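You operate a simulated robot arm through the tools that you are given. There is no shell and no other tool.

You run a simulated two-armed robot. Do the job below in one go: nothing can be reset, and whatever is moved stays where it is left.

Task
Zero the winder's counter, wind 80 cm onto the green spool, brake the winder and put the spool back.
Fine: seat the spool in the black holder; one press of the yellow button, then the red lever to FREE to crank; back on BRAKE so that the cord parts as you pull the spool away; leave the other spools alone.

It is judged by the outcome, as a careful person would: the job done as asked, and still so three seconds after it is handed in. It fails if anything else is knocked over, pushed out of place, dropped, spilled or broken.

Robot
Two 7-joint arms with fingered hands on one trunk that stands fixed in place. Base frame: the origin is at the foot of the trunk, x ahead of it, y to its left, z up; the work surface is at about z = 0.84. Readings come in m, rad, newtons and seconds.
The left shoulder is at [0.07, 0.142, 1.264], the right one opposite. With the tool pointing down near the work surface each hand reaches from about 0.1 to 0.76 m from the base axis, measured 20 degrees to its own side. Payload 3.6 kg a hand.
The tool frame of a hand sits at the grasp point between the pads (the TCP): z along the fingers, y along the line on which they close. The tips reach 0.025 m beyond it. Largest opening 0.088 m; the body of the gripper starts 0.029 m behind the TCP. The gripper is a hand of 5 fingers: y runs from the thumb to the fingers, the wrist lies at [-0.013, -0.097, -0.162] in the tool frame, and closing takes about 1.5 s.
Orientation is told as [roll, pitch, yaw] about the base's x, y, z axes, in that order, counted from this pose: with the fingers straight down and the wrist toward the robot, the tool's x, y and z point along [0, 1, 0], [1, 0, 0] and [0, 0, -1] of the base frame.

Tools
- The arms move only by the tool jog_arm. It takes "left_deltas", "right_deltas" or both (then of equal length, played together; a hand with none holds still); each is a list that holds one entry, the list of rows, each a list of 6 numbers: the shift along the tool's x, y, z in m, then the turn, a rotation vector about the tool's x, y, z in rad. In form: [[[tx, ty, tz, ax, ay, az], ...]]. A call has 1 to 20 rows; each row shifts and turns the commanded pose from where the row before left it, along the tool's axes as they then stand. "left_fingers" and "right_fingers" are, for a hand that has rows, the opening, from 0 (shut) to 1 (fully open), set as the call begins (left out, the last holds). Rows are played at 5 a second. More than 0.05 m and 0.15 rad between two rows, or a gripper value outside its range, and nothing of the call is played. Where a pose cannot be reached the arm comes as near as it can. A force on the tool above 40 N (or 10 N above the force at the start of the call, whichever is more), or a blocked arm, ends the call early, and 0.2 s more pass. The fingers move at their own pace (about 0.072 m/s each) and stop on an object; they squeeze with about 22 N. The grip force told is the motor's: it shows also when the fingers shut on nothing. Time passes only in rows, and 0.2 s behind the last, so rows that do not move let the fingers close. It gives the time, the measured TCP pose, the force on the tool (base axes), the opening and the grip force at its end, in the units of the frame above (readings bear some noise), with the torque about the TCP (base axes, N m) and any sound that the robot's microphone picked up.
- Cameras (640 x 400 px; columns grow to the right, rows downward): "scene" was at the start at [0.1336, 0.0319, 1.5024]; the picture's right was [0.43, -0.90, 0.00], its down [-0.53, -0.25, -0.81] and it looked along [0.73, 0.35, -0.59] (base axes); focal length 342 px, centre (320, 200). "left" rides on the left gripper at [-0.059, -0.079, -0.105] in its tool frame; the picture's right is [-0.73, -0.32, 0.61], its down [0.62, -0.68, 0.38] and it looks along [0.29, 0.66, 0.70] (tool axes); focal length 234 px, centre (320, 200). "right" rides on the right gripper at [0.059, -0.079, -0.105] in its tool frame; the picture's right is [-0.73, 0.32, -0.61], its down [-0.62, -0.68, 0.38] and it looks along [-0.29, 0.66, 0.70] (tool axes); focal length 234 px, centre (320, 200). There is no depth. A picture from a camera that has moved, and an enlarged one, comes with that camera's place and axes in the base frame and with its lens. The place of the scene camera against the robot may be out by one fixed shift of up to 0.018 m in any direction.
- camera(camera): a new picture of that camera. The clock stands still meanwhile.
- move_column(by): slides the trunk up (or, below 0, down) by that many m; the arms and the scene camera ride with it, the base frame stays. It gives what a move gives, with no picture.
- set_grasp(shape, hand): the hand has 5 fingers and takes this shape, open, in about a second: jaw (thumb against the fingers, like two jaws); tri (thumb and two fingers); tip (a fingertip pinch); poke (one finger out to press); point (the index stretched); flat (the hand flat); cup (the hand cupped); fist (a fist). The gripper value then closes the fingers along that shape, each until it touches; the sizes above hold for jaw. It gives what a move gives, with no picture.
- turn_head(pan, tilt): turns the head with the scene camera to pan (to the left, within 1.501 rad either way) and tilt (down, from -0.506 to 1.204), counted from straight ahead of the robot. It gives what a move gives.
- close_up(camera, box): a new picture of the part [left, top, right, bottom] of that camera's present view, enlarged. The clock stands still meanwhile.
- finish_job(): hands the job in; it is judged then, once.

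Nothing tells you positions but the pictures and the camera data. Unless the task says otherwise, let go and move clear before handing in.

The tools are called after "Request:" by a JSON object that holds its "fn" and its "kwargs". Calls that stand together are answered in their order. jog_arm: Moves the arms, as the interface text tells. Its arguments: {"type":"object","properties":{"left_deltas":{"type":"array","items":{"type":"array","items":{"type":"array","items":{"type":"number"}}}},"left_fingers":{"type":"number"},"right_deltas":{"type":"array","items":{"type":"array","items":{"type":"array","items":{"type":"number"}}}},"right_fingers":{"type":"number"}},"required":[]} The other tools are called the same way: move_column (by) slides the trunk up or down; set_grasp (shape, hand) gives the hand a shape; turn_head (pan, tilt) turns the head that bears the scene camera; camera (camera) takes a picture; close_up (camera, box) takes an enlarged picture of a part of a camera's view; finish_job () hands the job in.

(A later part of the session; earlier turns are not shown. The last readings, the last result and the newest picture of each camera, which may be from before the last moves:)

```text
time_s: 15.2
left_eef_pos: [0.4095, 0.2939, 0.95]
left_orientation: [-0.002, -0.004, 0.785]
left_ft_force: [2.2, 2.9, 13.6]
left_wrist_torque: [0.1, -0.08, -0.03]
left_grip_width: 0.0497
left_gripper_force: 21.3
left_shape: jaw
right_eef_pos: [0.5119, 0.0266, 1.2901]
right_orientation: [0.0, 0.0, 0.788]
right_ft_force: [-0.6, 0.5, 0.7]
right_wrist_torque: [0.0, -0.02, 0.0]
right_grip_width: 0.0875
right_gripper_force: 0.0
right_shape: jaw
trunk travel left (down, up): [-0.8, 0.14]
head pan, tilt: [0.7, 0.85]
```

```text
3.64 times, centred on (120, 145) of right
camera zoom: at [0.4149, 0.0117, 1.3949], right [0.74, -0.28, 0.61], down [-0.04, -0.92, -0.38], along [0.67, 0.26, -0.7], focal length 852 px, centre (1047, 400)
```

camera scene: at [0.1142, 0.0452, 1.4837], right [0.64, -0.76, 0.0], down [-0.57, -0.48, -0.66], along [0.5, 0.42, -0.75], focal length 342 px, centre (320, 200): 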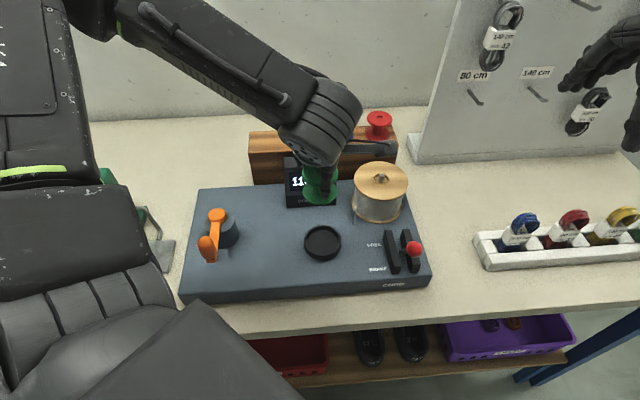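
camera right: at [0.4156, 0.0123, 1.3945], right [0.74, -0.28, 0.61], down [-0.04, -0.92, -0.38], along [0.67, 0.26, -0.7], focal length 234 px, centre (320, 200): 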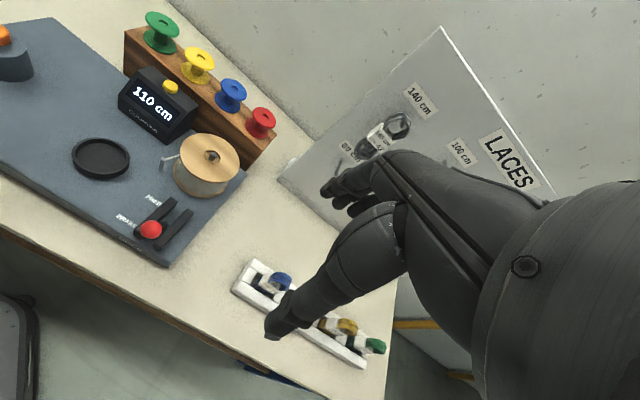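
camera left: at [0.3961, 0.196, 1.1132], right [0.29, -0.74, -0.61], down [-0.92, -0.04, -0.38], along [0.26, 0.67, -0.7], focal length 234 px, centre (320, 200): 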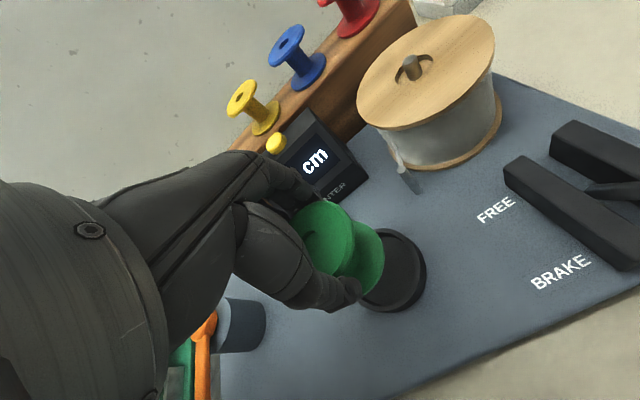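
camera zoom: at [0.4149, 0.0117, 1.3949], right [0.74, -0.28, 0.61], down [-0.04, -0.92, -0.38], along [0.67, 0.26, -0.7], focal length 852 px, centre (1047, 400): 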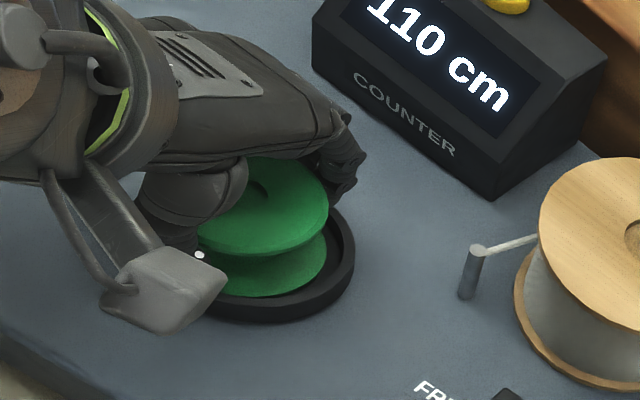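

Contact was felt at about z = 0.950. The spool sits a little to one side of the cup, so I ease up, shift about 3 mm to the right and lower again to check that it isn't resting on the rim.

Request:
{"fn": "jog_arm", "kwargs": {"left_deltas": [[[0, 0, -0.003, 0, 0, 0], [-0.003, 0.001, 0, 0, 0, 0], [0, 0, 0.001, 0, 0, 0], [0, 0, 0, 0, 0, 0]]]}}

Request:
{"fn": "jog_arm", "kwargs": {"left_deltas": [[[0, 0, 0.001, 0, 0, 0], [0, 0, 0.001, 0, 0, 0], [0, 0, 0, 0, 0, 0]]]}}

Request:
{"fn": "close_up", "kwargs": {"camera": "left", "box": [260, 160, 460, 340]}}

Request:
{"fn": "close_up", "kwargs": {"camera": "right", "box": [60, 110, 160, 190]}}

```text
time_s: 16.2
left_eef_pos: [0.4116, 0.2924, 0.9523]
left_orientation: [0.001, 0.0, 0.784]
left_ft_force: [-1.3, 0.2, 1.2]
left_wrist_torque: [0.02, 0.02, -0.01]
left_grip_width: 0.0497
left_gripper_force: 21.5
left_shape: jaw
right_eef_pos: [0.5122, 0.0269, 1.2902]
right_orientation: [-0.001, 0.0, 0.786]
right_ft_force: [0.6, -0.3, -0.5]
right_wrist_torque: [-0.03, 0.01, -0.02]
right_grip_width: 0.0878
right_gripper_force: 0.1
right_shape: jaw
trunk travel left (down, up): [-0.8, 0.14]
head pan, tilt: [0.7, 0.85]
```

```text
time_s: 17.0
left_eef_pos: [0.4115, 0.2909, 0.9512]
left_orientation: [-0.001, -0.003, 0.784]
left_ft_force: [-0.6, 2.8, 14.0]
left_wrist_torque: [0.1, 0.01, 0.01]
left_grip_width: 0.0499
left_gripper_force: 22.3
left_shape: jaw
right_eef_pos: [0.5117, 0.0257, 1.2904]
right_orientation: [-0.001, -0.003, 0.787]
right_ft_force: [0.3, -0.2, -0.1]
right_wrist_torque: [0.0, 0.0, -0.04]
right_grip_width: 0.0879
right_gripper_force: 0.1
right_shape: jaw
trunk travel left (down, up): [-0.8, 0.14]
head pan, tilt: [0.7, 0.85]
```

```text
2.22 times, centred on (360, 250) of left
camera zoom: at [0.3973, 0.1939, 1.0536], right [0.29, -0.74, -0.61], down [-0.92, -0.04, -0.39], along [0.26, 0.67, -0.69], focal length 520 px, centre (231, 89)
```

zoom: 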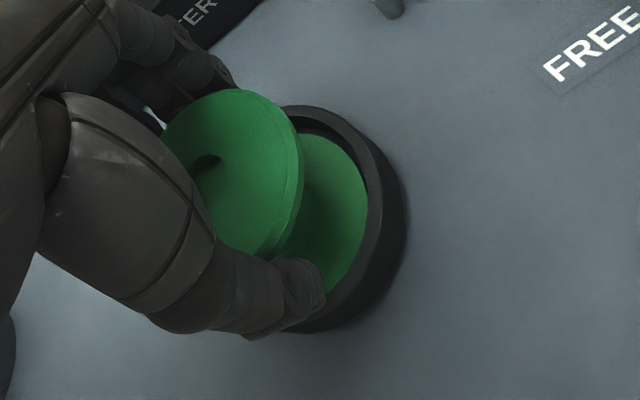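

```text
5.00 times, centred on (110, 150) of right
camera zoom: at [0.4144, 0.0118, 1.3951], right [0.74, -0.28, 0.61], down [-0.04, -0.92, -0.38], along [0.67, 0.26, -0.69], focal length 1171 px, centre (1370, 450)
```

zoom: 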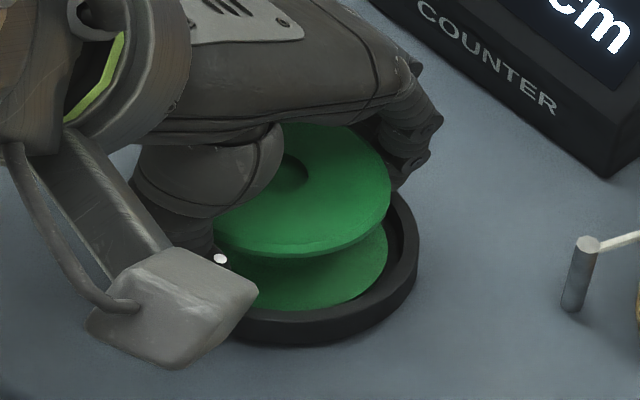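

Contact is at the same height both times, so it is on the flat cup floor. I ease off, open, and rise.

Request:
{"fn": "jog_arm", "kwargs": {"left_deltas": [[[0, 0, -0.0012, 0, 0, 0], [0, 0, 0, 0, 0, 0]]]}}

Request:
{"fn": "jog_arm", "kwargs": {"left_deltas": [[[0, 0, 0, 0, 0, 0], [0, 0, 0, 0, 0, 0], [0, 0, 0, 0, 0, 0], [0, 0, 0, 0, 0, 0], [0, 0, 0, 0, 0, 0], [0, 0, 0, 0, 0, 0]]], "left_fingers": 1}}

Request:
{"fn": "close_up", "kwargs": {"camera": "left", "box": [260, 160, 460, 340]}}

Request:
{"fn": "close_up", "kwargs": {"camera": "right", "box": [60, 110, 160, 190]}}

```text
time_s: 17.6
left_eef_pos: [0.4113, 0.2922, 0.9504]
left_orientation: [0.0, 0.0, 0.786]
left_ft_force: [-0.6, 1.7, 6.9]
left_wrist_torque: [0.05, -0.01, 0.02]
left_grip_width: 0.0499
left_gripper_force: 21.6
left_shape: jaw
right_eef_pos: [0.5121, 0.0259, 1.2907]
right_orientation: [0.0, 0.0, 0.788]
right_ft_force: [-0.5, -0.6, 0.2]
right_wrist_torque: [-0.02, 0.0, -0.01]
right_grip_width: 0.0877
right_gripper_force: 0.0
right_shape: jaw
trunk travel left (down, up): [-0.8, 0.14]
head pan, tilt: [0.7, 0.85]
```

```text
time_s: 19.0
left_eef_pos: [0.4126, 0.2924, 0.9517]
left_orientation: [0.0, -0.002, 0.785]
left_ft_force: [0.0, 0.3, -0.1]
left_wrist_torque: [-0.02, -0.04, -0.04]
left_grip_width: 0.0876
left_gripper_force: 0.1
left_shape: jaw
right_eef_pos: [0.5128, 0.0263, 1.2891]
right_orientation: [-0.001, 0.0, 0.787]
right_ft_force: [0.6, -0.1, 0.2]
right_wrist_torque: [0.02, 0.01, 0.01]
right_grip_width: 0.0875
right_gripper_force: 0.1
right_shape: jaw
trunk travel left (down, up): [-0.8, 0.14]
head pan, tilt: [0.7, 0.85]
```

```text
2.22 times, centred on (360, 250) of left
camera zoom: at [0.3982, 0.1945, 1.054], right [0.29, -0.74, -0.61], down [-0.92, -0.04, -0.38], along [0.26, 0.67, -0.7], focal length 520 px, centre (231, 89)
```

zoom: 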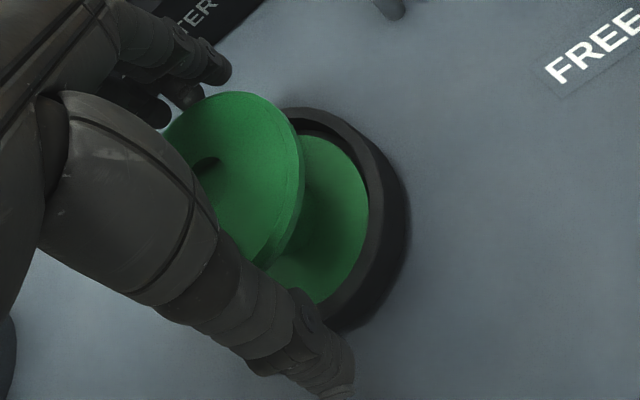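

```text
5.00 times, centred on (110, 150) of right
camera zoom: at [0.4157, 0.0121, 1.3945], right [0.74, -0.28, 0.61], down [-0.04, -0.92, -0.38], along [0.67, 0.26, -0.7], focal length 1171 px, centre (1370, 450)
```

zoom: 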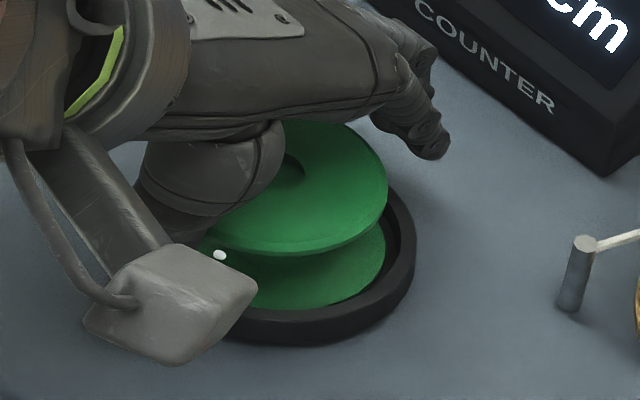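

Released cleanly. I raise the left hand straight up and look at the seated spool.

Request:
{"fn": "jog_arm", "kwargs": {"left_deltas": [[[0, 0, -0.03, 0, 0, 0], [0, 0, -0.04, 0, 0, 0], [0, 0, -0.04, 0, 0, 0], [0.03, 0, -0.03, 0, 0, 0], [0.04, 0, -0.01, 0, 0, 0], [0.04, 0, 0, 0, 0, 0], [0.04, 0, 0, 0, 0, 0], [0, 0, 0, 0, 0, 0]]]}}

Request:
{"fn": "camera", "kwargs": {"camera": "scene"}}

Request:
{"fn": "close_up", "kwargs": {"camera": "scene", "box": [260, 180, 440, 300]}}

Request:
{"fn": "camera", "kwargs": {"camera": "left"}}

Request:
{"fn": "close_up", "kwargs": {"camera": "right", "box": [50, 70, 250, 280]}}

```text
time_s: 20.8
left_eef_pos: [0.3394, 0.4185, 1.0987]
left_orientation: [-0.001, 0.003, 0.785]
left_ft_force: [-0.2, -0.3, 0.0]
left_wrist_torque: [-0.03, 0.0, 0.01]
left_grip_width: 0.0874
left_gripper_force: 0.0
left_shape: jaw
left hand out of reach, approached as far as the arm can: row 5, 6, 7
right_eef_pos: [0.5136, 0.0274, 1.2901]
right_orientation: [0.0, 0.0, 0.787]
right_ft_force: [0.2, 0.4, 0.0]
right_wrist_torque: [-0.01, 0.02, 0.0]
right_grip_width: 0.0876
right_gripper_force: 0.0
right_shape: jaw
trunk travel left (down, up): [-0.8, 0.14]
head pan, tilt: [0.7, 0.85]
```

```text
taken
camera scene: at [0.1149, 0.0452, 1.4836], right [0.64, -0.76, 0.0], down [-0.57, -0.48, -0.66], along [0.5, 0.42, -0.75], focal length 342 px, centre (320, 200)
```

scene: 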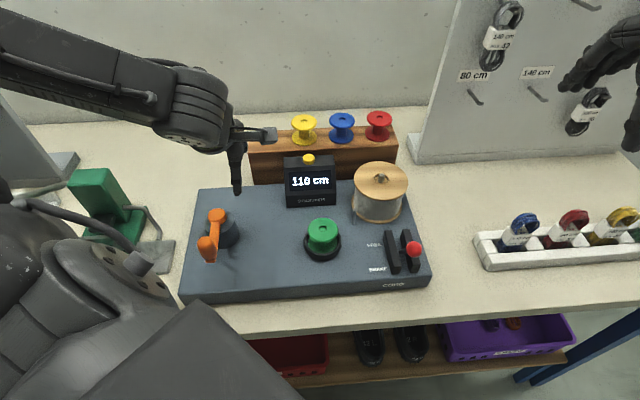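

```text
3.33 times, centred on (350, 240) of scene
camera zoom: at [0.1149, 0.0452, 1.4836], right [0.64, -0.76, 0.0], down [-0.57, -0.48, -0.66], along [0.5, 0.42, -0.75], focal length 1141 px, centre (220, 67)
```

zoom: 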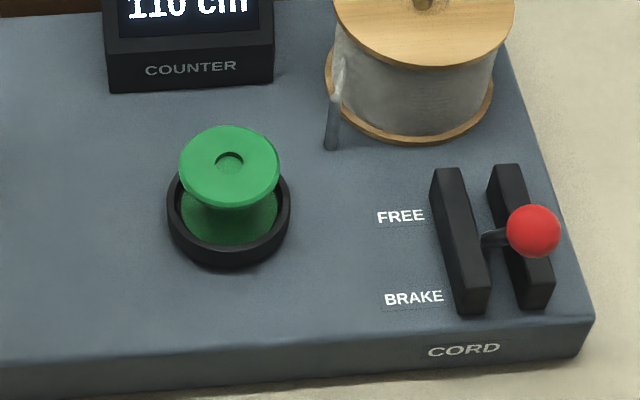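

```text
taken
camera left: at [0.3253, 0.3198, 1.2025], right [0.28, -0.74, -0.61], down [-0.92, -0.04, -0.38], along [0.26, 0.67, -0.7], focal length 234 px, centre (320, 200)
```

left: 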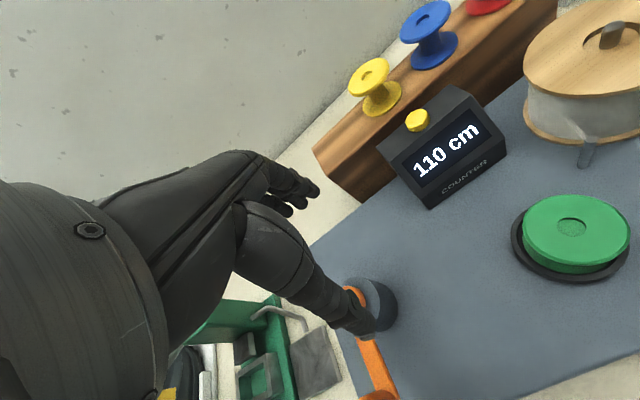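

```text
1.90 times, centred on (150, 175) of right
camera zoom: at [0.4164, 0.0131, 1.3942], right [0.74, -0.28, 0.61], down [-0.04, -0.92, -0.38], along [0.67, 0.26, -0.7], focal length 446 px, centre (644, 248)
```

zoom: 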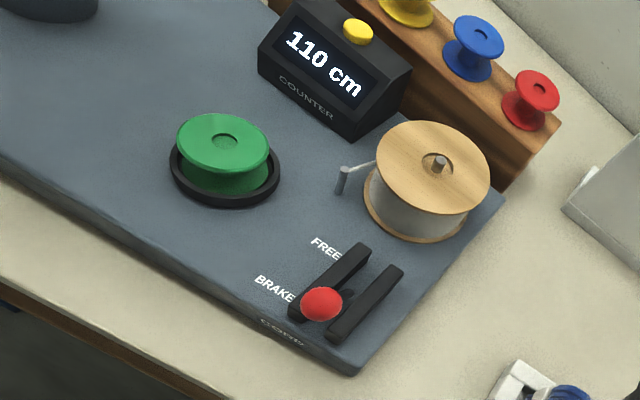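

The spool sits in the cup. The left hand gets too folded near the crank at this yaw, which I'll handle later. Next is the yellow button at about (0.514, 0.4215, top 0.983): I close the left fingers to make a pressing tip and move back out.

Request:
{"fn": "jog_arm", "kwargs": {"left_deltas": [[[-0.04, 0, 0, 0, 0, 0], [-0.04, 0, -0.01, 0, 0, 0], [0, 0.03, 0, 0, 0, 0], [0, 0.03, 0, 0, 0, 0], [0, 0, 0, 0, 0, 0]]], "left_fingers": 0}}

Request:
{"fn": "camera", "kwargs": {"camera": "left"}}

Request:
{"fn": "camera", "kwargs": {"camera": "scene"}}

```text
time_s: 22.0
left_eef_pos: [0.4402, 0.4033, 1.1102]
left_orientation: [0.001, -0.001, 0.786]
left_ft_force: [0.0, -0.3, 0.1]
left_wrist_torque: [0.04, 0.01, 0.01]
left_grip_width: 0.0
left_gripper_force: 22.4
left_shape: jaw
right_eef_pos: [0.513, 0.0258, 1.2898]
right_orientation: [0.002, 0.001, 0.787]
right_ft_force: [0.2, 0.1, 1.3]
right_wrist_torque: [-0.01, 0.02, 0.01]
right_grip_width: 0.0878
right_gripper_force: 0.1
right_shape: jaw
trunk travel left (down, up): [-0.8, 0.14]
head pan, tilt: [0.7, 0.85]
```

```text
taken
camera left: at [0.4261, 0.3037, 1.2131], right [0.29, -0.74, -0.61], down [-0.92, -0.04, -0.38], along [0.26, 0.67, -0.7], focal length 234 px, centre (320, 200)
```

left: 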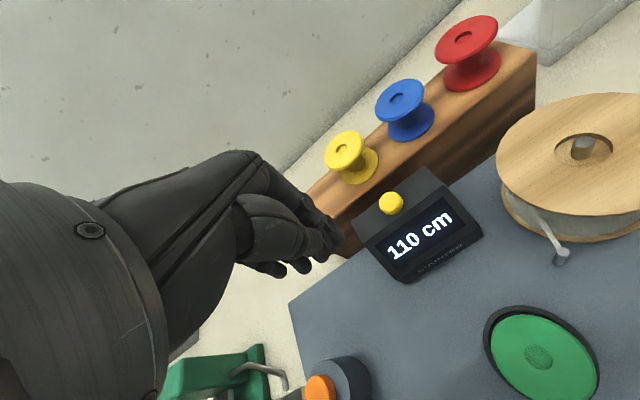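

```text
taken
camera scene: at [0.115, 0.0435, 1.4837], right [0.64, -0.77, 0.0], down [-0.58, -0.48, -0.66], along [0.5, 0.43, -0.75], focal length 342 px, centre (320, 200)
```

scene: 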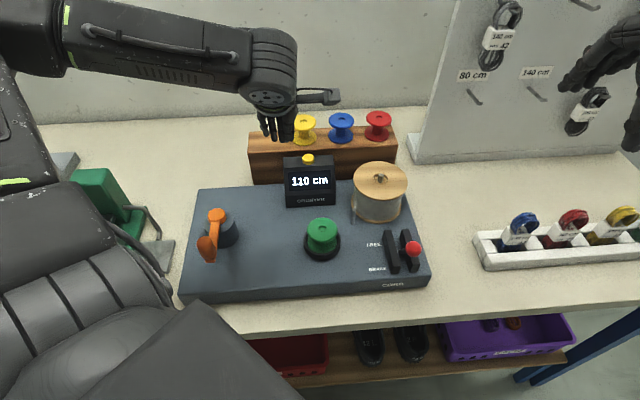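

The closed jaw is bulky, so I'll try the poke shape for a single pressing finger.

Request:
{"fn": "set_grasp", "kwargs": {"shape": "poke", "hand": "left"}}

Request:
{"fn": "camera", "kwargs": {"camera": "left"}}

Request:
{"fn": "close_up", "kwargs": {"camera": "scene", "box": [200, 60, 400, 200]}}

Request:
{"fn": "close_up", "kwargs": {"camera": "right", "box": [40, 0, 240, 125]}}

```text
time_s: 22.9
left_eef_pos: [0.4396, 0.4021, 1.109]
left_orientation: [-0.001, 0.001, 0.785]
left_ft_force: [-0.1, 0.5, -0.8]
left_wrist_torque: [-0.03, 0.02, -0.04]
left_grip_width: 0.0
left_gripper_force: 0.1
left_shape: poke
right_eef_pos: [0.5143, 0.0262, 1.2896]
right_orientation: [0.001, 0.001, 0.788]
right_ft_force: [0.0, 0.4, 0.5]
right_wrist_torque: [0.02, -0.02, 0.01]
right_grip_width: 0.0878
right_gripper_force: 0.1
right_shape: jaw
trunk travel left (down, up): [-0.8, 0.14]
head pan, tilt: [0.7, 0.85]
```

```text
taken
camera left: at [0.4253, 0.3044, 1.2131], right [0.29, -0.74, -0.61], down [-0.92, -0.04, -0.38], along [0.26, 0.67, -0.7], focal length 234 px, centre (320, 200)
```

left: 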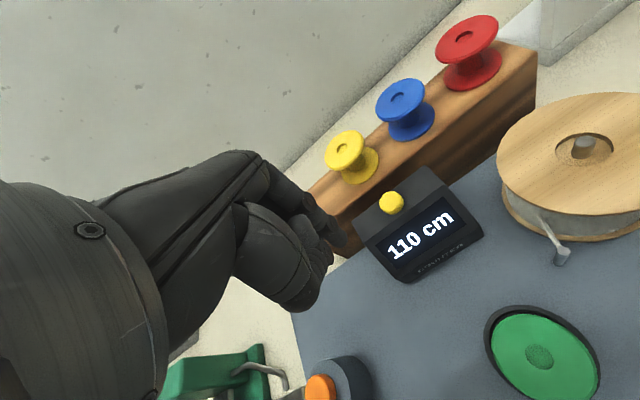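

```text
2.86 times, centred on (300, 130) of scene
camera zoom: at [0.1144, 0.0446, 1.4837], right [0.64, -0.76, 0.0], down [-0.57, -0.48, -0.66], along [0.5, 0.42, -0.75], focal length 978 px, centre (377, 400)
```

zoom: 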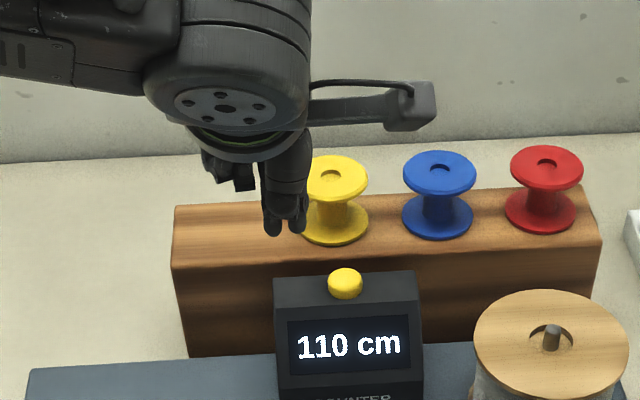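

```text
3.20 times, centred on (140, 62) of right
camera zoom: at [0.4158, 0.0125, 1.3944], right [0.74, -0.28, 0.61], down [-0.04, -0.92, -0.38], along [0.67, 0.26, -0.7], focal length 749 px, centre (896, 640)
```

zoom: 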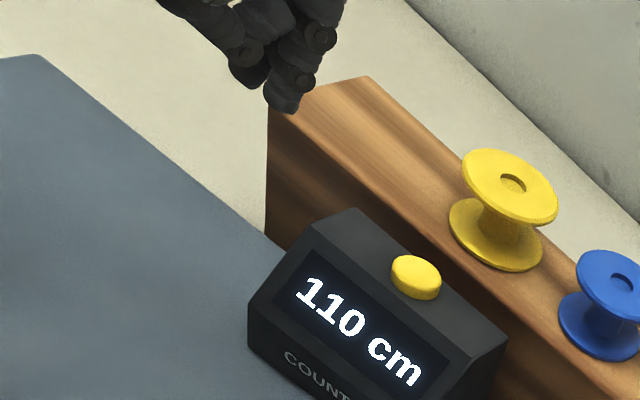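

Request:
{"fn": "close_up", "kwargs": {"camera": "left", "box": [250, 160, 410, 320]}}

Request:
{"fn": "close_up", "kwargs": {"camera": "scene", "box": [240, 70, 340, 140]}}

Request:
{"fn": "close_up", "kwargs": {"camera": "right", "box": [80, 0, 160, 50]}}

```text
2.50 times, centred on (330, 240) of left
camera zoom: at [0.4253, 0.3044, 1.2131], right [0.29, -0.74, -0.61], down [-0.92, -0.04, -0.38], along [0.26, 0.67, -0.7], focal length 585 px, centre (295, 100)
```

zoom: 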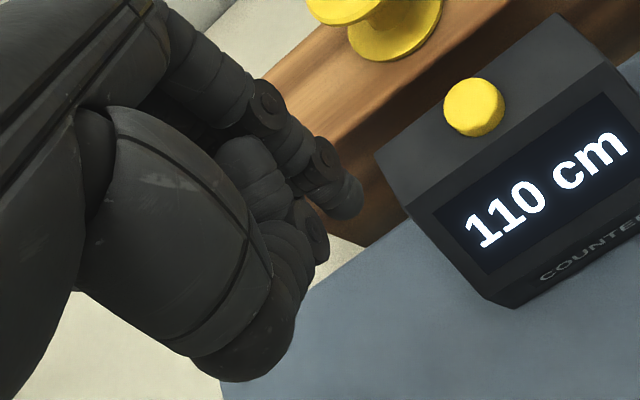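

```text
5.71 times, centred on (290, 105) of scene
camera zoom: at [0.1144, 0.0446, 1.4837], right [0.64, -0.76, 0.0], down [-0.57, -0.48, -0.66], along [0.5, 0.42, -0.75], focal length 1957 px, centre (491, 743)
```

zoom: 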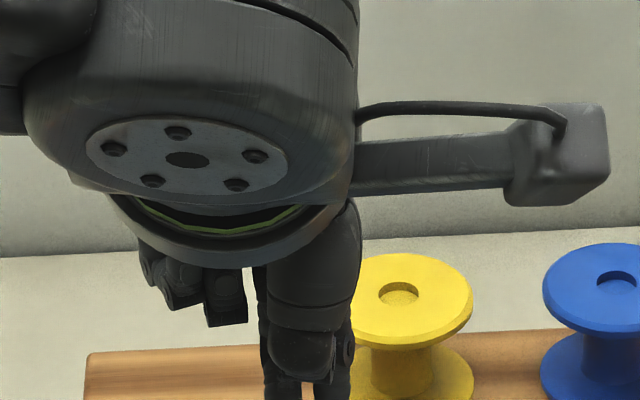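

```text
8.00 times, centred on (120, 25) of right
camera zoom: at [0.4158, 0.0125, 1.3944], right [0.74, -0.28, 0.61], down [-0.04, -0.92, -0.38], along [0.67, 0.26, -0.7], focal length 1873 px, centre (1920, 1600)
```

zoom: 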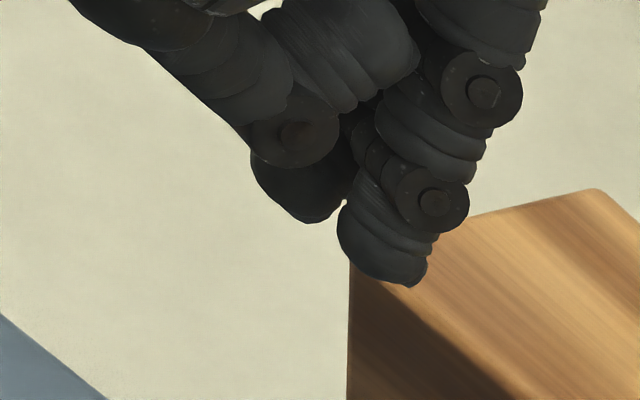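

The index tip lies almost on the tool axis (about 5 mm right of it). I move it to 3–4 cm above the yellow button.

Request:
{"fn": "jog_arm", "kwargs": {"left_deltas": [[[-0.0114, 0.0217, 0.015, 0, 0, 0], [-0.0114, 0.0217, 0.02, 0, 0, 0], [-0.0114, 0.0217, 0.02, 0, 0, 0], [0, 0, 0, 0, 0, 0]]]}}

Request:
{"fn": "close_up", "kwargs": {"camera": "left", "box": [250, 160, 410, 320]}}

Request:
{"fn": "close_up", "kwargs": {"camera": "scene", "box": [240, 90, 380, 200]}}

Request:
{"fn": "close_up", "kwargs": {"camera": "right", "box": [100, 20, 260, 120]}}

```text
time_s: 23.9
left_eef_pos: [0.5099, 0.4227, 1.0548]
left_orientation: [0.0, -0.001, 0.785]
left_ft_force: [0.6, -0.2, -1.1]
left_wrist_torque: [0.01, -0.01, 0.01]
left_grip_width: 0.0
left_gripper_force: 0.1
left_shape: poke
right_eef_pos: [0.5129, 0.0269, 1.2898]
right_orientation: [0.001, -0.001, 0.788]
right_ft_force: [-0.6, 0.2, -0.4]
right_wrist_torque: [-0.01, -0.05, 0.01]
right_grip_width: 0.0878
right_gripper_force: 0.1
right_shape: jaw
trunk travel left (down, up): [-0.8, 0.14]
head pan, tilt: [0.7, 0.85]
```

```text
2.50 times, centred on (330, 240) of left
camera zoom: at [0.4953, 0.3256, 1.1592], right [0.29, -0.74, -0.61], down [-0.92, -0.04, -0.38], along [0.26, 0.67, -0.7], focal length 585 px, centre (295, 100)
```

zoom: 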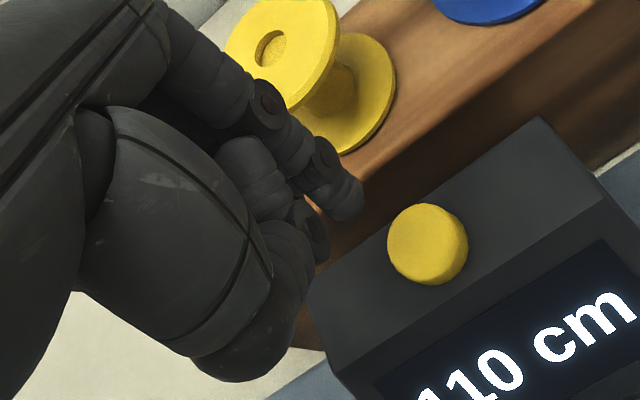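

```text
3.64 times, centred on (310, 145) of scene
camera zoom: at [0.1139, 0.0443, 1.4838], right [0.64, -0.76, 0.0], down [-0.57, -0.48, -0.66], along [0.51, 0.43, -0.75], focal length 1245 px, centre (356, 400)
```

zoom: 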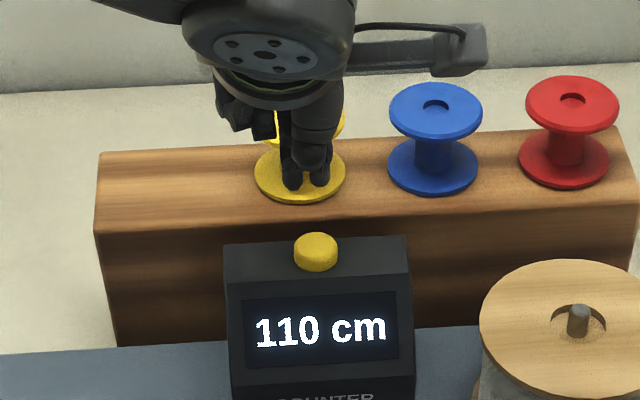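

```text
4.00 times, centred on (180, 70) of right
camera zoom: at [0.4154, 0.0122, 1.3946], right [0.74, -0.28, 0.61], down [-0.04, -0.92, -0.38], along [0.67, 0.26, -0.7], focal length 937 px, centre (880, 720)
```

zoom: 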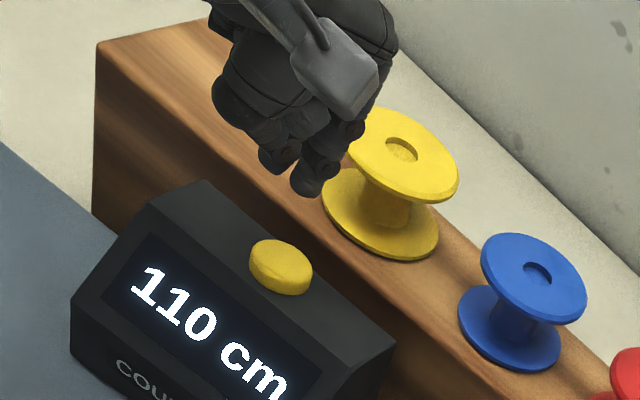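

The fingertip is over the button by both views. I go down close, then step until it clicks.

Request:
{"fn": "jog_arm", "kwargs": {"left_deltas": [[[0, 0, 0.02, 0, 0, 0], [0, 0, 0.016, 0, 0, 0], [0, 0, 0, 0, 0, 0]]]}}

Request:
{"fn": "close_up", "kwargs": {"camera": "left", "box": [250, 160, 410, 320]}}

Request:
{"fn": "close_up", "kwargs": {"camera": "scene", "box": [240, 90, 380, 200]}}

Request:
{"fn": "close_up", "kwargs": {"camera": "right", "box": [100, 20, 260, 120]}}

```text
time_s: 24.7
left_eef_pos: [0.5094, 0.4235, 1.0206]
left_orientation: [0.0, 0.0, 0.786]
left_ft_force: [-0.5, 0.2, -0.4]
left_wrist_torque: [0.0, -0.02, 0.01]
left_grip_width: 0.0
left_gripper_force: 0.0
left_shape: poke
right_eef_pos: [0.512, 0.0268, 1.2903]
right_orientation: [0.0, -0.001, 0.786]
right_ft_force: [-0.4, -0.4, 0.0]
right_wrist_torque: [0.01, -0.02, -0.01]
right_grip_width: 0.0876
right_gripper_force: 0.1
right_shape: jaw
trunk travel left (down, up): [-0.8, 0.14]
head pan, tilt: [0.7, 0.85]
```

```text
2.50 times, centred on (330, 240) of left
camera zoom: at [0.4956, 0.3261, 1.1227], right [0.29, -0.74, -0.61], down [-0.92, -0.04, -0.38], along [0.26, 0.67, -0.7], focal length 585 px, centre (295, 100)
```

zoom: 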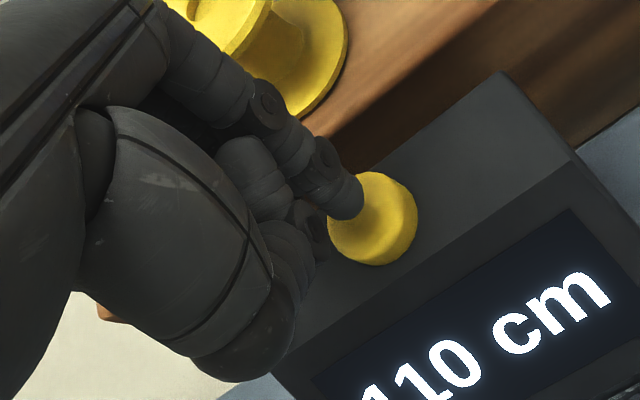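

```text
3.64 times, centred on (310, 145) of scene
camera zoom: at [0.114, 0.0442, 1.4838], right [0.64, -0.76, 0.0], down [-0.57, -0.48, -0.66], along [0.51, 0.43, -0.75], focal length 1245 px, centre (356, 400)
```

zoom: 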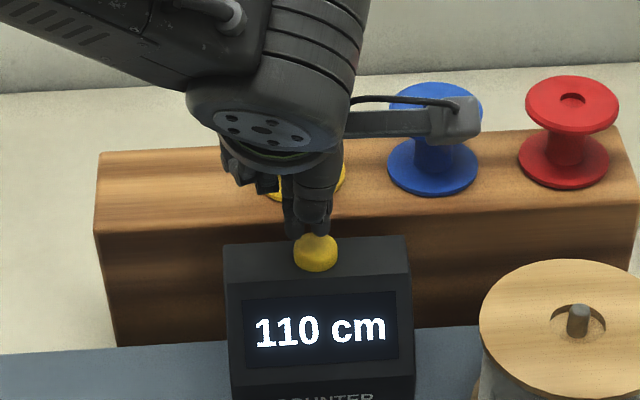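

```text
4.00 times, centred on (180, 70) of right
camera zoom: at [0.4155, 0.0121, 1.3946], right [0.74, -0.28, 0.61], down [-0.04, -0.92, -0.38], along [0.67, 0.26, -0.7], focal length 937 px, centre (880, 720)
```

zoom: 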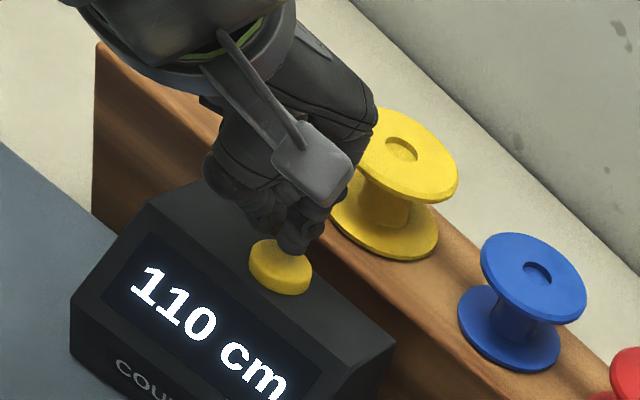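

Aligned. I step down in 3 mm increments watching force and sound.

Request:
{"fn": "jog_arm", "kwargs": {"left_deltas": [[[0, 0, 0.004, 0, 0, 0], [0, 0, 0.004, 0, 0, 0], [0, 0, 0.002, 0, 0, 0], [0, 0, 0, 0, 0, 0]]]}}

Request:
{"fn": "close_up", "kwargs": {"camera": "scene", "box": [240, 90, 380, 200]}}

```text
time_s: 25.7
left_eef_pos: [0.5095, 0.4241, 1.0112]
left_orientation: [0.0, -0.001, 0.785]
left_ft_force: [0.7, 0.6, -0.2]
left_wrist_torque: [0.04, 0.01, 0.01]
left_grip_width: 0.0
left_gripper_force: 0.1
left_shape: poke
right_eef_pos: [0.5132, 0.0255, 1.29]
right_orientation: [0.001, 0.0, 0.787]
right_ft_force: [0.9, -0.4, 0.7]
right_wrist_torque: [-0.01, 0.02, 0.0]
right_grip_width: 0.0877
right_gripper_force: 0.1
right_shape: jaw
trunk travel left (down, up): [-0.8, 0.14]
head pan, tilt: [0.7, 0.85]
```

```text
3.64 times, centred on (310, 145) of scene
camera zoom: at [0.1144, 0.0443, 1.4837], right [0.64, -0.76, 0.0], down [-0.57, -0.48, -0.66], along [0.5, 0.43, -0.75], focal length 1245 px, centre (356, 400)
```

zoom: 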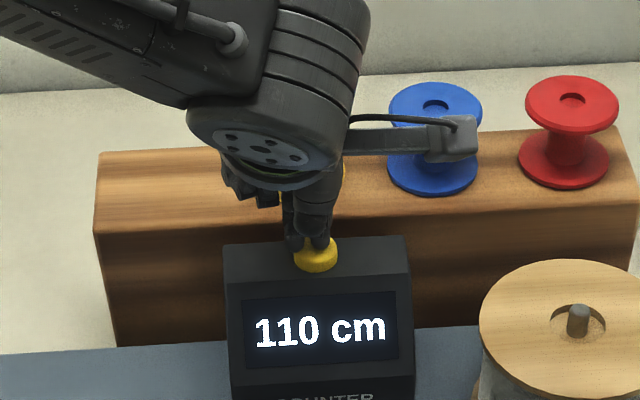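

Request:
{"fn": "jog_arm", "kwargs": {"left_deltas": [[[0, 0, 0.002, 0, 0, 0], [0, 0, 0.002, 0, 0, 0], [0, 0, 0, 0, 0, 0]]]}}

Request:
{"fn": "close_up", "kwargs": {"camera": "scene", "box": [240, 90, 380, 200]}}

```text
time_s: 26.5
left_eef_pos: [0.5085, 0.4238, 1.0055]
left_orientation: [0.0, -0.003, 0.787]
left_ft_force: [0.1, 1.1, 2.7]
left_wrist_torque: [0.05, 0.0, 0.02]
left_grip_width: 0.0001
left_gripper_force: 0.0
left_shape: poke
right_eef_pos: [0.5123, 0.0266, 1.2913]
right_orientation: [0.0, 0.0, 0.788]
right_ft_force: [0.6, -0.7, 0.2]
right_wrist_torque: [-0.01, 0.01, -0.03]
right_grip_width: 0.0878
right_gripper_force: 0.1
right_shape: jaw
trunk travel left (down, up): [-0.8, 0.14]
head pan, tilt: [0.7, 0.85]
heard: click
```

```text
3.64 times, centred on (310, 145) of scene
camera zoom: at [0.1142, 0.0442, 1.4838], right [0.64, -0.76, 0.0], down [-0.57, -0.48, -0.66], along [0.5, 0.43, -0.75], focal length 1245 px, centre (356, 400)
```

zoom: 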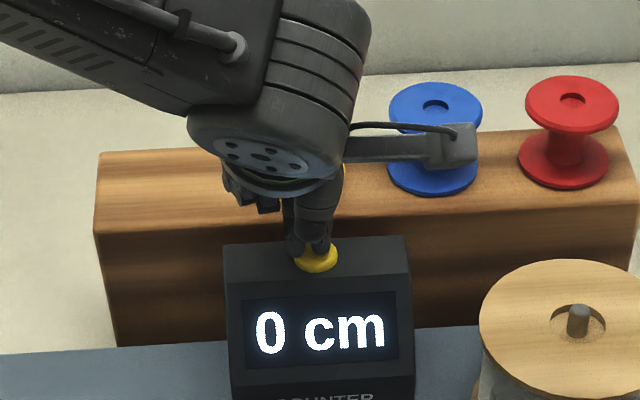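

A click, and the counter reads 0 cm. I raise the finger straight up and clear.

Request:
{"fn": "jog_arm", "kwargs": {"left_deltas": [[[0, 0, -0.03, 0, 0, 0], [0, 0, -0.04, 0, 0, 0], [0, 0, -0.04, 0, 0, 0], [0, 0, -0.03, 0, 0, 0], [0, 0, 0, 0, 0, 0]]]}}

Request:
{"fn": "camera", "kwargs": {"camera": "scene"}}

Request:
{"fn": "close_up", "kwargs": {"camera": "right", "box": [60, 130, 260, 290]}}

Request:
{"fn": "close_up", "kwargs": {"camera": "scene", "box": [340, 190, 460, 300]}}

```text
time_s: 27.7
left_eef_pos: [0.5095, 0.4236, 1.1453]
left_orientation: [0.002, 0.0, 0.786]
left_ft_force: [0.6, 0.0, 1.0]
left_wrist_torque: [-0.04, -0.04, 0.0]
left_grip_width: 0.0
left_gripper_force: 0.1
left_shape: poke
right_eef_pos: [0.5138, 0.0269, 1.2901]
right_orientation: [-0.001, -0.001, 0.787]
right_ft_force: [0.2, -0.5, -0.3]
right_wrist_torque: [-0.02, 0.0, 0.03]
right_grip_width: 0.0877
right_gripper_force: 0.1
right_shape: jaw
trunk travel left (down, up): [-0.8, 0.14]
head pan, tilt: [0.7, 0.85]
```

```text
taken
camera scene: at [0.1146, 0.0445, 1.4837], right [0.64, -0.76, 0.0], down [-0.57, -0.48, -0.66], along [0.5, 0.42, -0.75], focal length 342 px, centre (320, 200)
```

scene: 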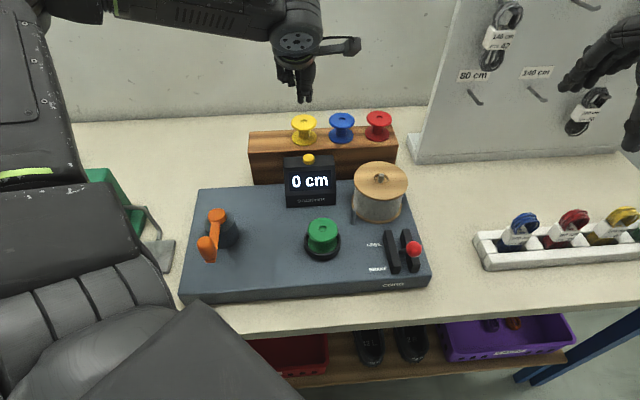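

```text
2.50 times, centred on (160, 210) of right
camera zoom: at [0.4161, 0.0124, 1.3943], right [0.74, -0.28, 0.61], down [-0.04, -0.92, -0.38], along [0.67, 0.26, -0.7], focal length 585 px, centre (720, 175)
```

zoom: 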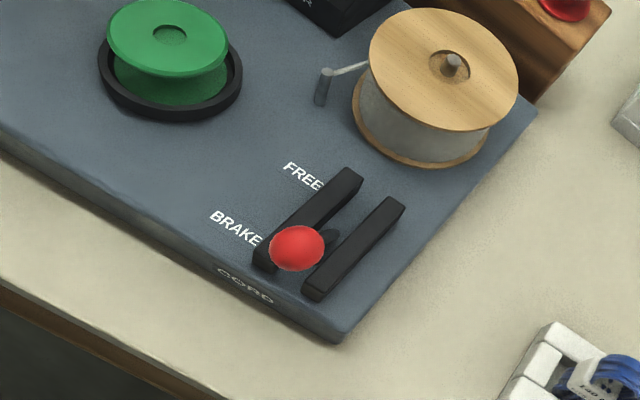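

```text
3.64 times, centred on (400, 245) of scene
camera zoom: at [0.1146, 0.0445, 1.4837], right [0.64, -0.76, 0.0], down [-0.57, -0.48, -0.66], along [0.5, 0.42, -0.75], focal length 1245 px, centre (29, 36)
```

zoom: 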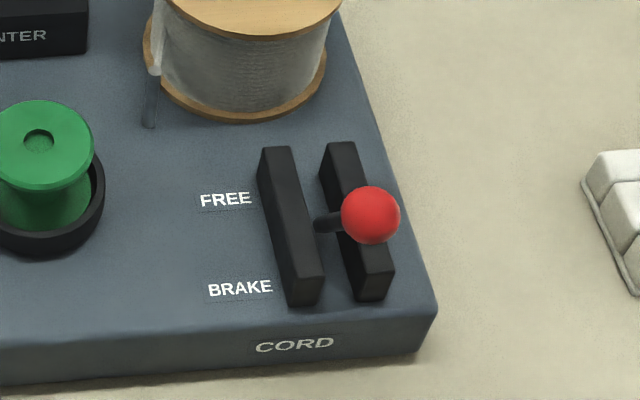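

The winder is at 0 cm and the lever still on BRAKE, knob near (0.46, 0.133, 0.99). I'll pinch the knob from its sides with the right hand, so I turn that hand to yaw −45° and look.

Request:
{"fn": "jog_arm", "kwargs": {"right_deltas": [[[0, 0, 0, 0, 0, 0.143], [0, 0, 0, 0, 0, 0.143], [0, 0, 0, 0, 0, 0.143], [0, 0, 0, 0, 0, 0.143], [0, 0, 0, 0, 0, 0.143], [0, 0, 0, 0, 0, 0.143], [0, 0, 0, 0, 0, 0.143], [0, 0, 0, 0, 0, 0.143], [0, 0, 0, 0, 0, 0.143], [0, 0, 0, 0, 0, 0.143], [0, 0, 0, 0, 0, 0.142], [0, 0, 0, 0, 0, 0]]]}}

Request:
{"fn": "camera", "kwargs": {"camera": "right"}}

Request:
{"fn": "camera", "kwargs": {"camera": "scene"}}

```text
time_s: 30.3
left_eef_pos: [0.51, 0.4227, 1.145]
left_orientation: [-0.001, 0.0, 0.786]
left_ft_force: [0.0, -0.4, -0.1]
left_wrist_torque: [0.0, -0.04, -0.01]
left_grip_width: 0.0
left_gripper_force: 0.0
left_shape: poke
right_eef_pos: [0.5137, 0.0264, 1.2898]
right_orientation: [0.002, 0.0, -0.787]
right_ft_force: [-0.4, -0.9, -1.1]
right_wrist_torque: [0.03, -0.01, -0.01]
right_grip_width: 0.0879
right_gripper_force: 0.0
right_shape: jaw
trunk travel left (down, up): [-0.8, 0.14]
head pan, tilt: [0.7, 0.85]
```

```text
taken
camera right: at [0.4991, 0.1234, 1.3944], right [-0.29, -0.74, 0.61], down [-0.92, 0.04, -0.38], along [0.26, -0.67, -0.7], focal length 234 px, centre (320, 200)
```

right: 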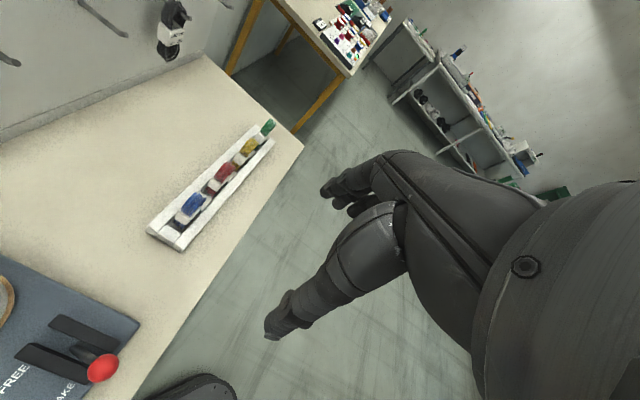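

```text
taken
camera scene: at [0.1147, 0.0438, 1.4837], right [0.64, -0.76, 0.0], down [-0.57, -0.48, -0.66], along [0.5, 0.43, -0.75], focal length 342 px, centre (320, 200)
```

scene: 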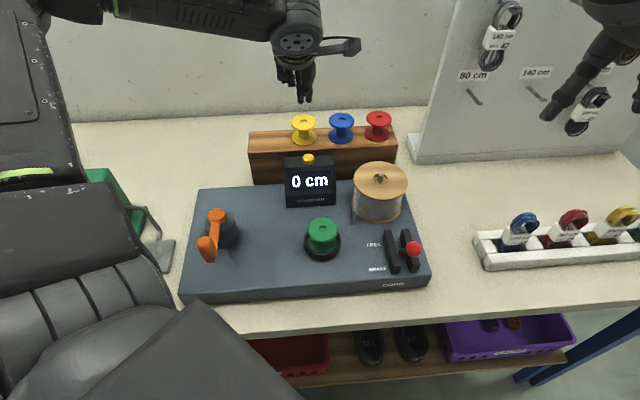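

The right hand can hold that yaw. I bring it above the lever knob (about (0.462, 0.1355, 0.985)).

Request:
{"fn": "jog_arm", "kwargs": {"right_deltas": [[[0.0081, -0.0227, 0.03, 0, 0, 0], [0.0081, -0.0227, 0.035, 0, 0, 0], [0.0081, -0.0227, 0.035, 0, 0, 0], [0.0081, -0.0227, 0.035, 0, 0, 0], [0.0081, -0.0227, 0.035, 0, 0, 0], [0, 0, 0, 0, 0, 0]]]}}

Request:
{"fn": "camera", "kwargs": {"camera": "right"}}

Request:
{"fn": "camera", "kwargs": {"camera": "scene"}}

```text
time_s: 31.7
left_eef_pos: [0.5093, 0.4227, 1.1446]
left_orientation: [0.001, 0.001, 0.786]
left_ft_force: [-0.8, 0.3, 0.5]
left_wrist_torque: [-0.01, -0.02, -0.01]
left_grip_width: 0.0001
left_gripper_force: 0.1
left_shape: poke
right_eef_pos: [0.4657, 0.1171, 1.1228]
right_orientation: [0.011, 0.014, -0.802]
right_ft_force: [-0.5, 1.2, -0.5]
right_wrist_torque: [-0.01, -0.04, -0.01]
right_grip_width: 0.0879
right_gripper_force: 0.1
right_shape: jaw
right hand out of reach, approached as far as the arm can: row 5
trunk travel left (down, up): [-0.8, 0.14]
head pan, tilt: [0.7, 0.85]
```

```text
taken
camera right: at [0.4536, 0.2129, 1.2295], right [-0.3, -0.75, 0.59], down [-0.92, 0.06, -0.38], along [0.25, -0.66, -0.71], focal length 234 px, centre (320, 200)
```

right: 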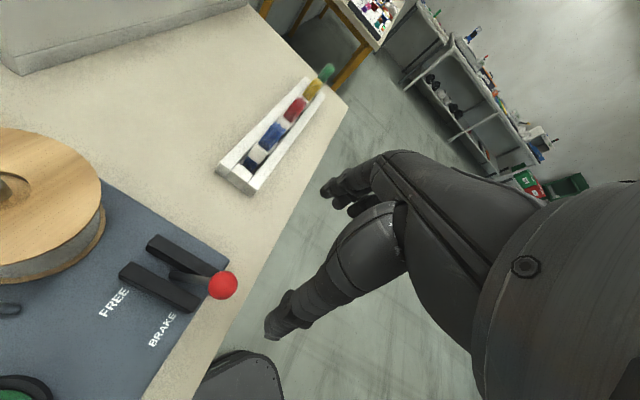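

```text
taken
camera scene: at [0.1138, 0.0443, 1.4838], right [0.64, -0.76, 0.0], down [-0.57, -0.48, -0.66], along [0.51, 0.43, -0.75], focal length 342 px, centre (320, 200)
```

scene: 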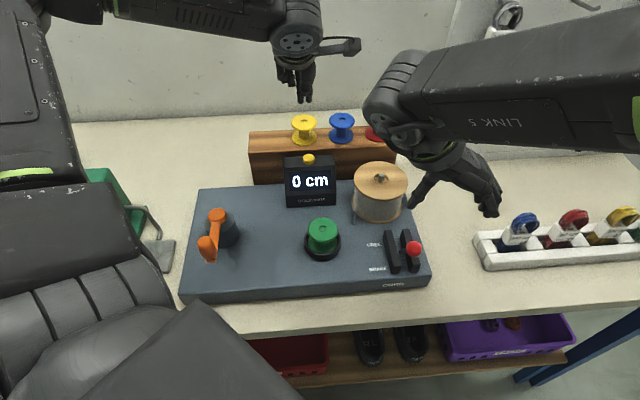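

At yaw −45° the right arm runs out of reach, so I'll use a milder yaw of about −0.4, which still pinches mostly across the lever's travel and keeps the fingers off the reel.

Request:
{"fn": "jog_arm", "kwargs": {"right_deltas": [[[0, 0, -0.01, 0, 0, -0.13], [0, 0, -0.01, 0, 0, -0.13], [0, 0, 0, 0, 0, -0.13], [0, 0, 0, 0, 0, 0]]]}}

Request:
{"fn": "camera", "kwargs": {"camera": "right"}}

```text
time_s: 32.7
left_eef_pos: [0.5097, 0.424, 1.1455]
left_orientation: [0.0, 0.0, 0.784]
left_ft_force: [0.6, -0.6, -0.4]
left_wrist_torque: [-0.03, 0.01, 0.01]
left_grip_width: 0.0
left_gripper_force: 0.1
left_shape: poke
right_eef_pos: [0.4599, 0.1229, 1.1404]
right_orientation: [-0.001, 0.0, -0.393]
right_ft_force: [0.5, 0.0, 1.6]
right_wrist_torque: [0.0, 0.02, -0.01]
right_grip_width: 0.0876
right_gripper_force: 0.1
right_shape: jaw
trunk travel left (down, up): [-0.8, 0.14]
head pan, tilt: [0.7, 0.85]
```

```text
taken
camera right: at [0.4098, 0.2084, 1.2442], right [0.02, -0.79, 0.61], down [-0.87, -0.32, -0.38], along [0.5, -0.52, -0.7], focal length 234 px, centre (320, 200)
```

right: 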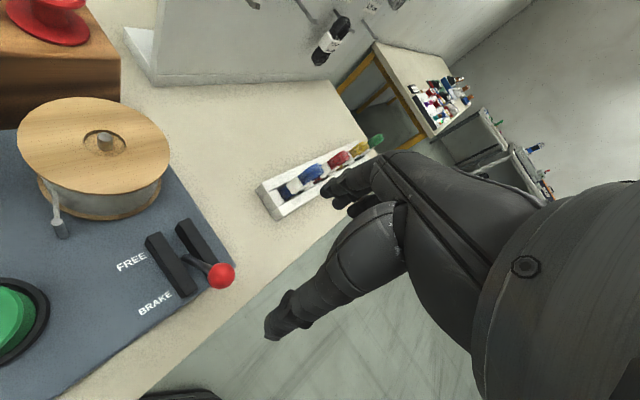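

Request:
{"fn": "jog_arm", "kwargs": {"right_deltas": [[[0.0137, -0.0037, 0.03, 0, 0, 0], [0, 0, 0.03, 0, 0, 0], [0, 0, 0.03, 0, 0, 0], [0, 0, 0, 0, 0, 0]]]}}

Request:
{"fn": "camera", "kwargs": {"camera": "right"}}

Request:
{"fn": "close_up", "kwargs": {"camera": "scene", "box": [340, 140, 520, 300]}}

Request:
{"fn": "camera", "kwargs": {"camera": "left"}}

```text
time_s: 33.7
left_eef_pos: [0.5093, 0.4226, 1.1446]
left_orientation: [0.001, 0.002, 0.785]
left_ft_force: [-0.7, -0.2, -0.3]
left_wrist_torque: [-0.02, -0.02, 0.01]
left_grip_width: 0.0001
left_gripper_force: 0.1
left_shape: poke
right_eef_pos: [0.4617, 0.1379, 1.0493]
right_orientation: [0.001, 0.0, -0.394]
right_ft_force: [-0.1, 0.8, 0.8]
right_wrist_torque: [0.02, -0.01, 0.03]
right_grip_width: 0.0877
right_gripper_force: 0.1
right_shape: jaw
trunk travel left (down, up): [-0.8, 0.14]
head pan, tilt: [0.7, 0.85]
```

```text
taken
camera right: at [0.4122, 0.2225, 1.1535], right [0.02, -0.79, 0.61], down [-0.87, -0.31, -0.38], along [0.49, -0.52, -0.7], focal length 234 px, centre (320, 200)
```

right: 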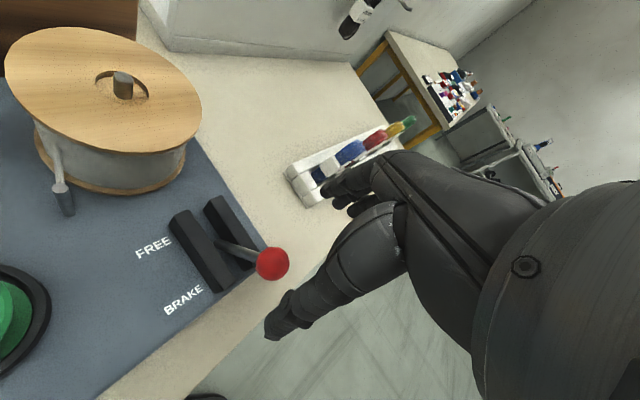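

```text
2.50 times, centred on (430, 220) of scene
camera zoom: at [0.1144, 0.0448, 1.4837], right [0.64, -0.76, 0.0], down [-0.57, -0.48, -0.66], along [0.5, 0.42, -0.75], focal length 856 px, centre (45, 150)
```

zoom: 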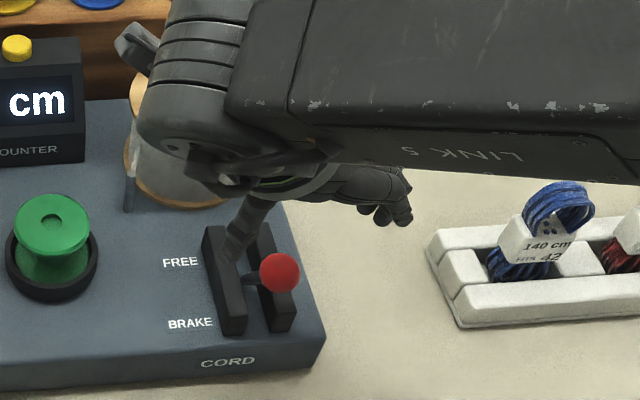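

```text
taken
camera left: at [0.4953, 0.3257, 1.2477], right [0.29, -0.74, -0.61], down [-0.92, -0.04, -0.38], along [0.26, 0.67, -0.7], focal length 234 px, centre (320, 200)
```

left: 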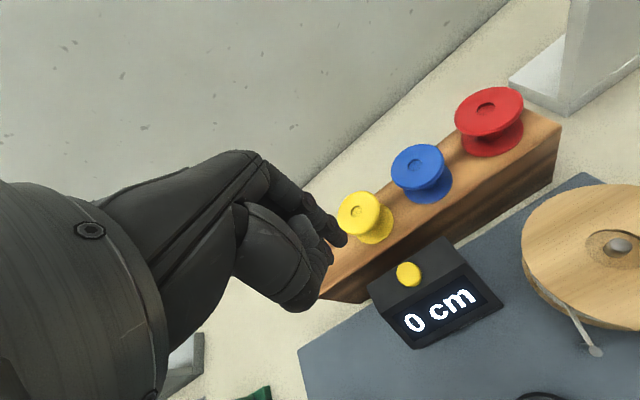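

Several views now put the knob at (0.463, 0.136, 0.972). I lower the open hand around it.

Request:
{"fn": "jog_arm", "kwargs": {"right_deltas": [[[-0.0013, 0.0019, 0.02, 0, 0, 0], [0, 0, 0.025, 0, 0, 0], [0, 0, 0.025, 0, 0, 0], [0, 0, 0, 0, 0, 0]]]}}

Request:
{"fn": "camera", "kwargs": {"camera": "right"}}

Request:
{"fn": "close_up", "kwargs": {"camera": "scene", "box": [340, 140, 520, 300]}}

```text
time_s: 34.7
left_eef_pos: [0.5085, 0.4234, 1.1454]
left_orientation: [-0.001, 0.001, 0.785]
left_ft_force: [0.1, 0.8, -0.4]
left_wrist_torque: [0.01, 0.0, 0.02]
left_grip_width: 0.0
left_gripper_force: 0.0
left_shape: poke
right_eef_pos: [0.4633, 0.1344, 0.9803]
right_orientation: [0.001, 0.0, -0.394]
right_ft_force: [0.4, 1.1, -0.2]
right_wrist_torque: [0.02, -0.01, -0.02]
right_grip_width: 0.0881
right_gripper_force: 0.0
right_shape: jaw
trunk travel left (down, up): [-0.8, 0.14]
head pan, tilt: [0.7, 0.85]
```

```text
taken
camera right: at [0.4133, 0.2198, 1.084], right [0.02, -0.79, 0.61], down [-0.87, -0.31, -0.38], along [0.49, -0.52, -0.7], focal length 234 px, centre (320, 200)
```

right: 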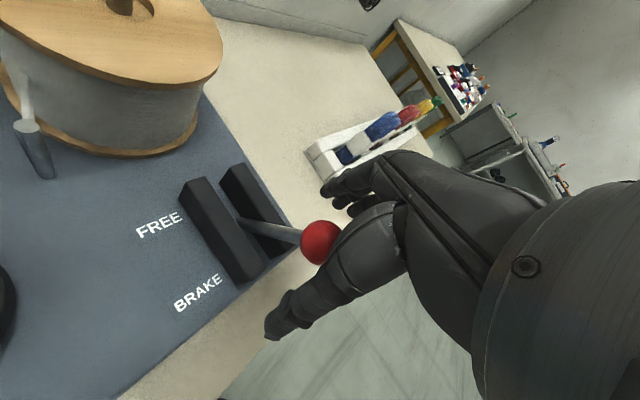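

```text
2.50 times, centred on (430, 220) of scene
camera zoom: at [0.1143, 0.0443, 1.4837], right [0.64, -0.76, 0.0], down [-0.57, -0.48, -0.66], along [0.5, 0.43, -0.75], focal length 856 px, centre (45, 150)
```

zoom: 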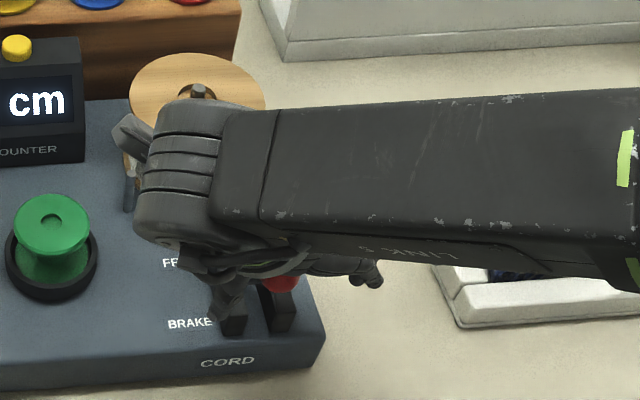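

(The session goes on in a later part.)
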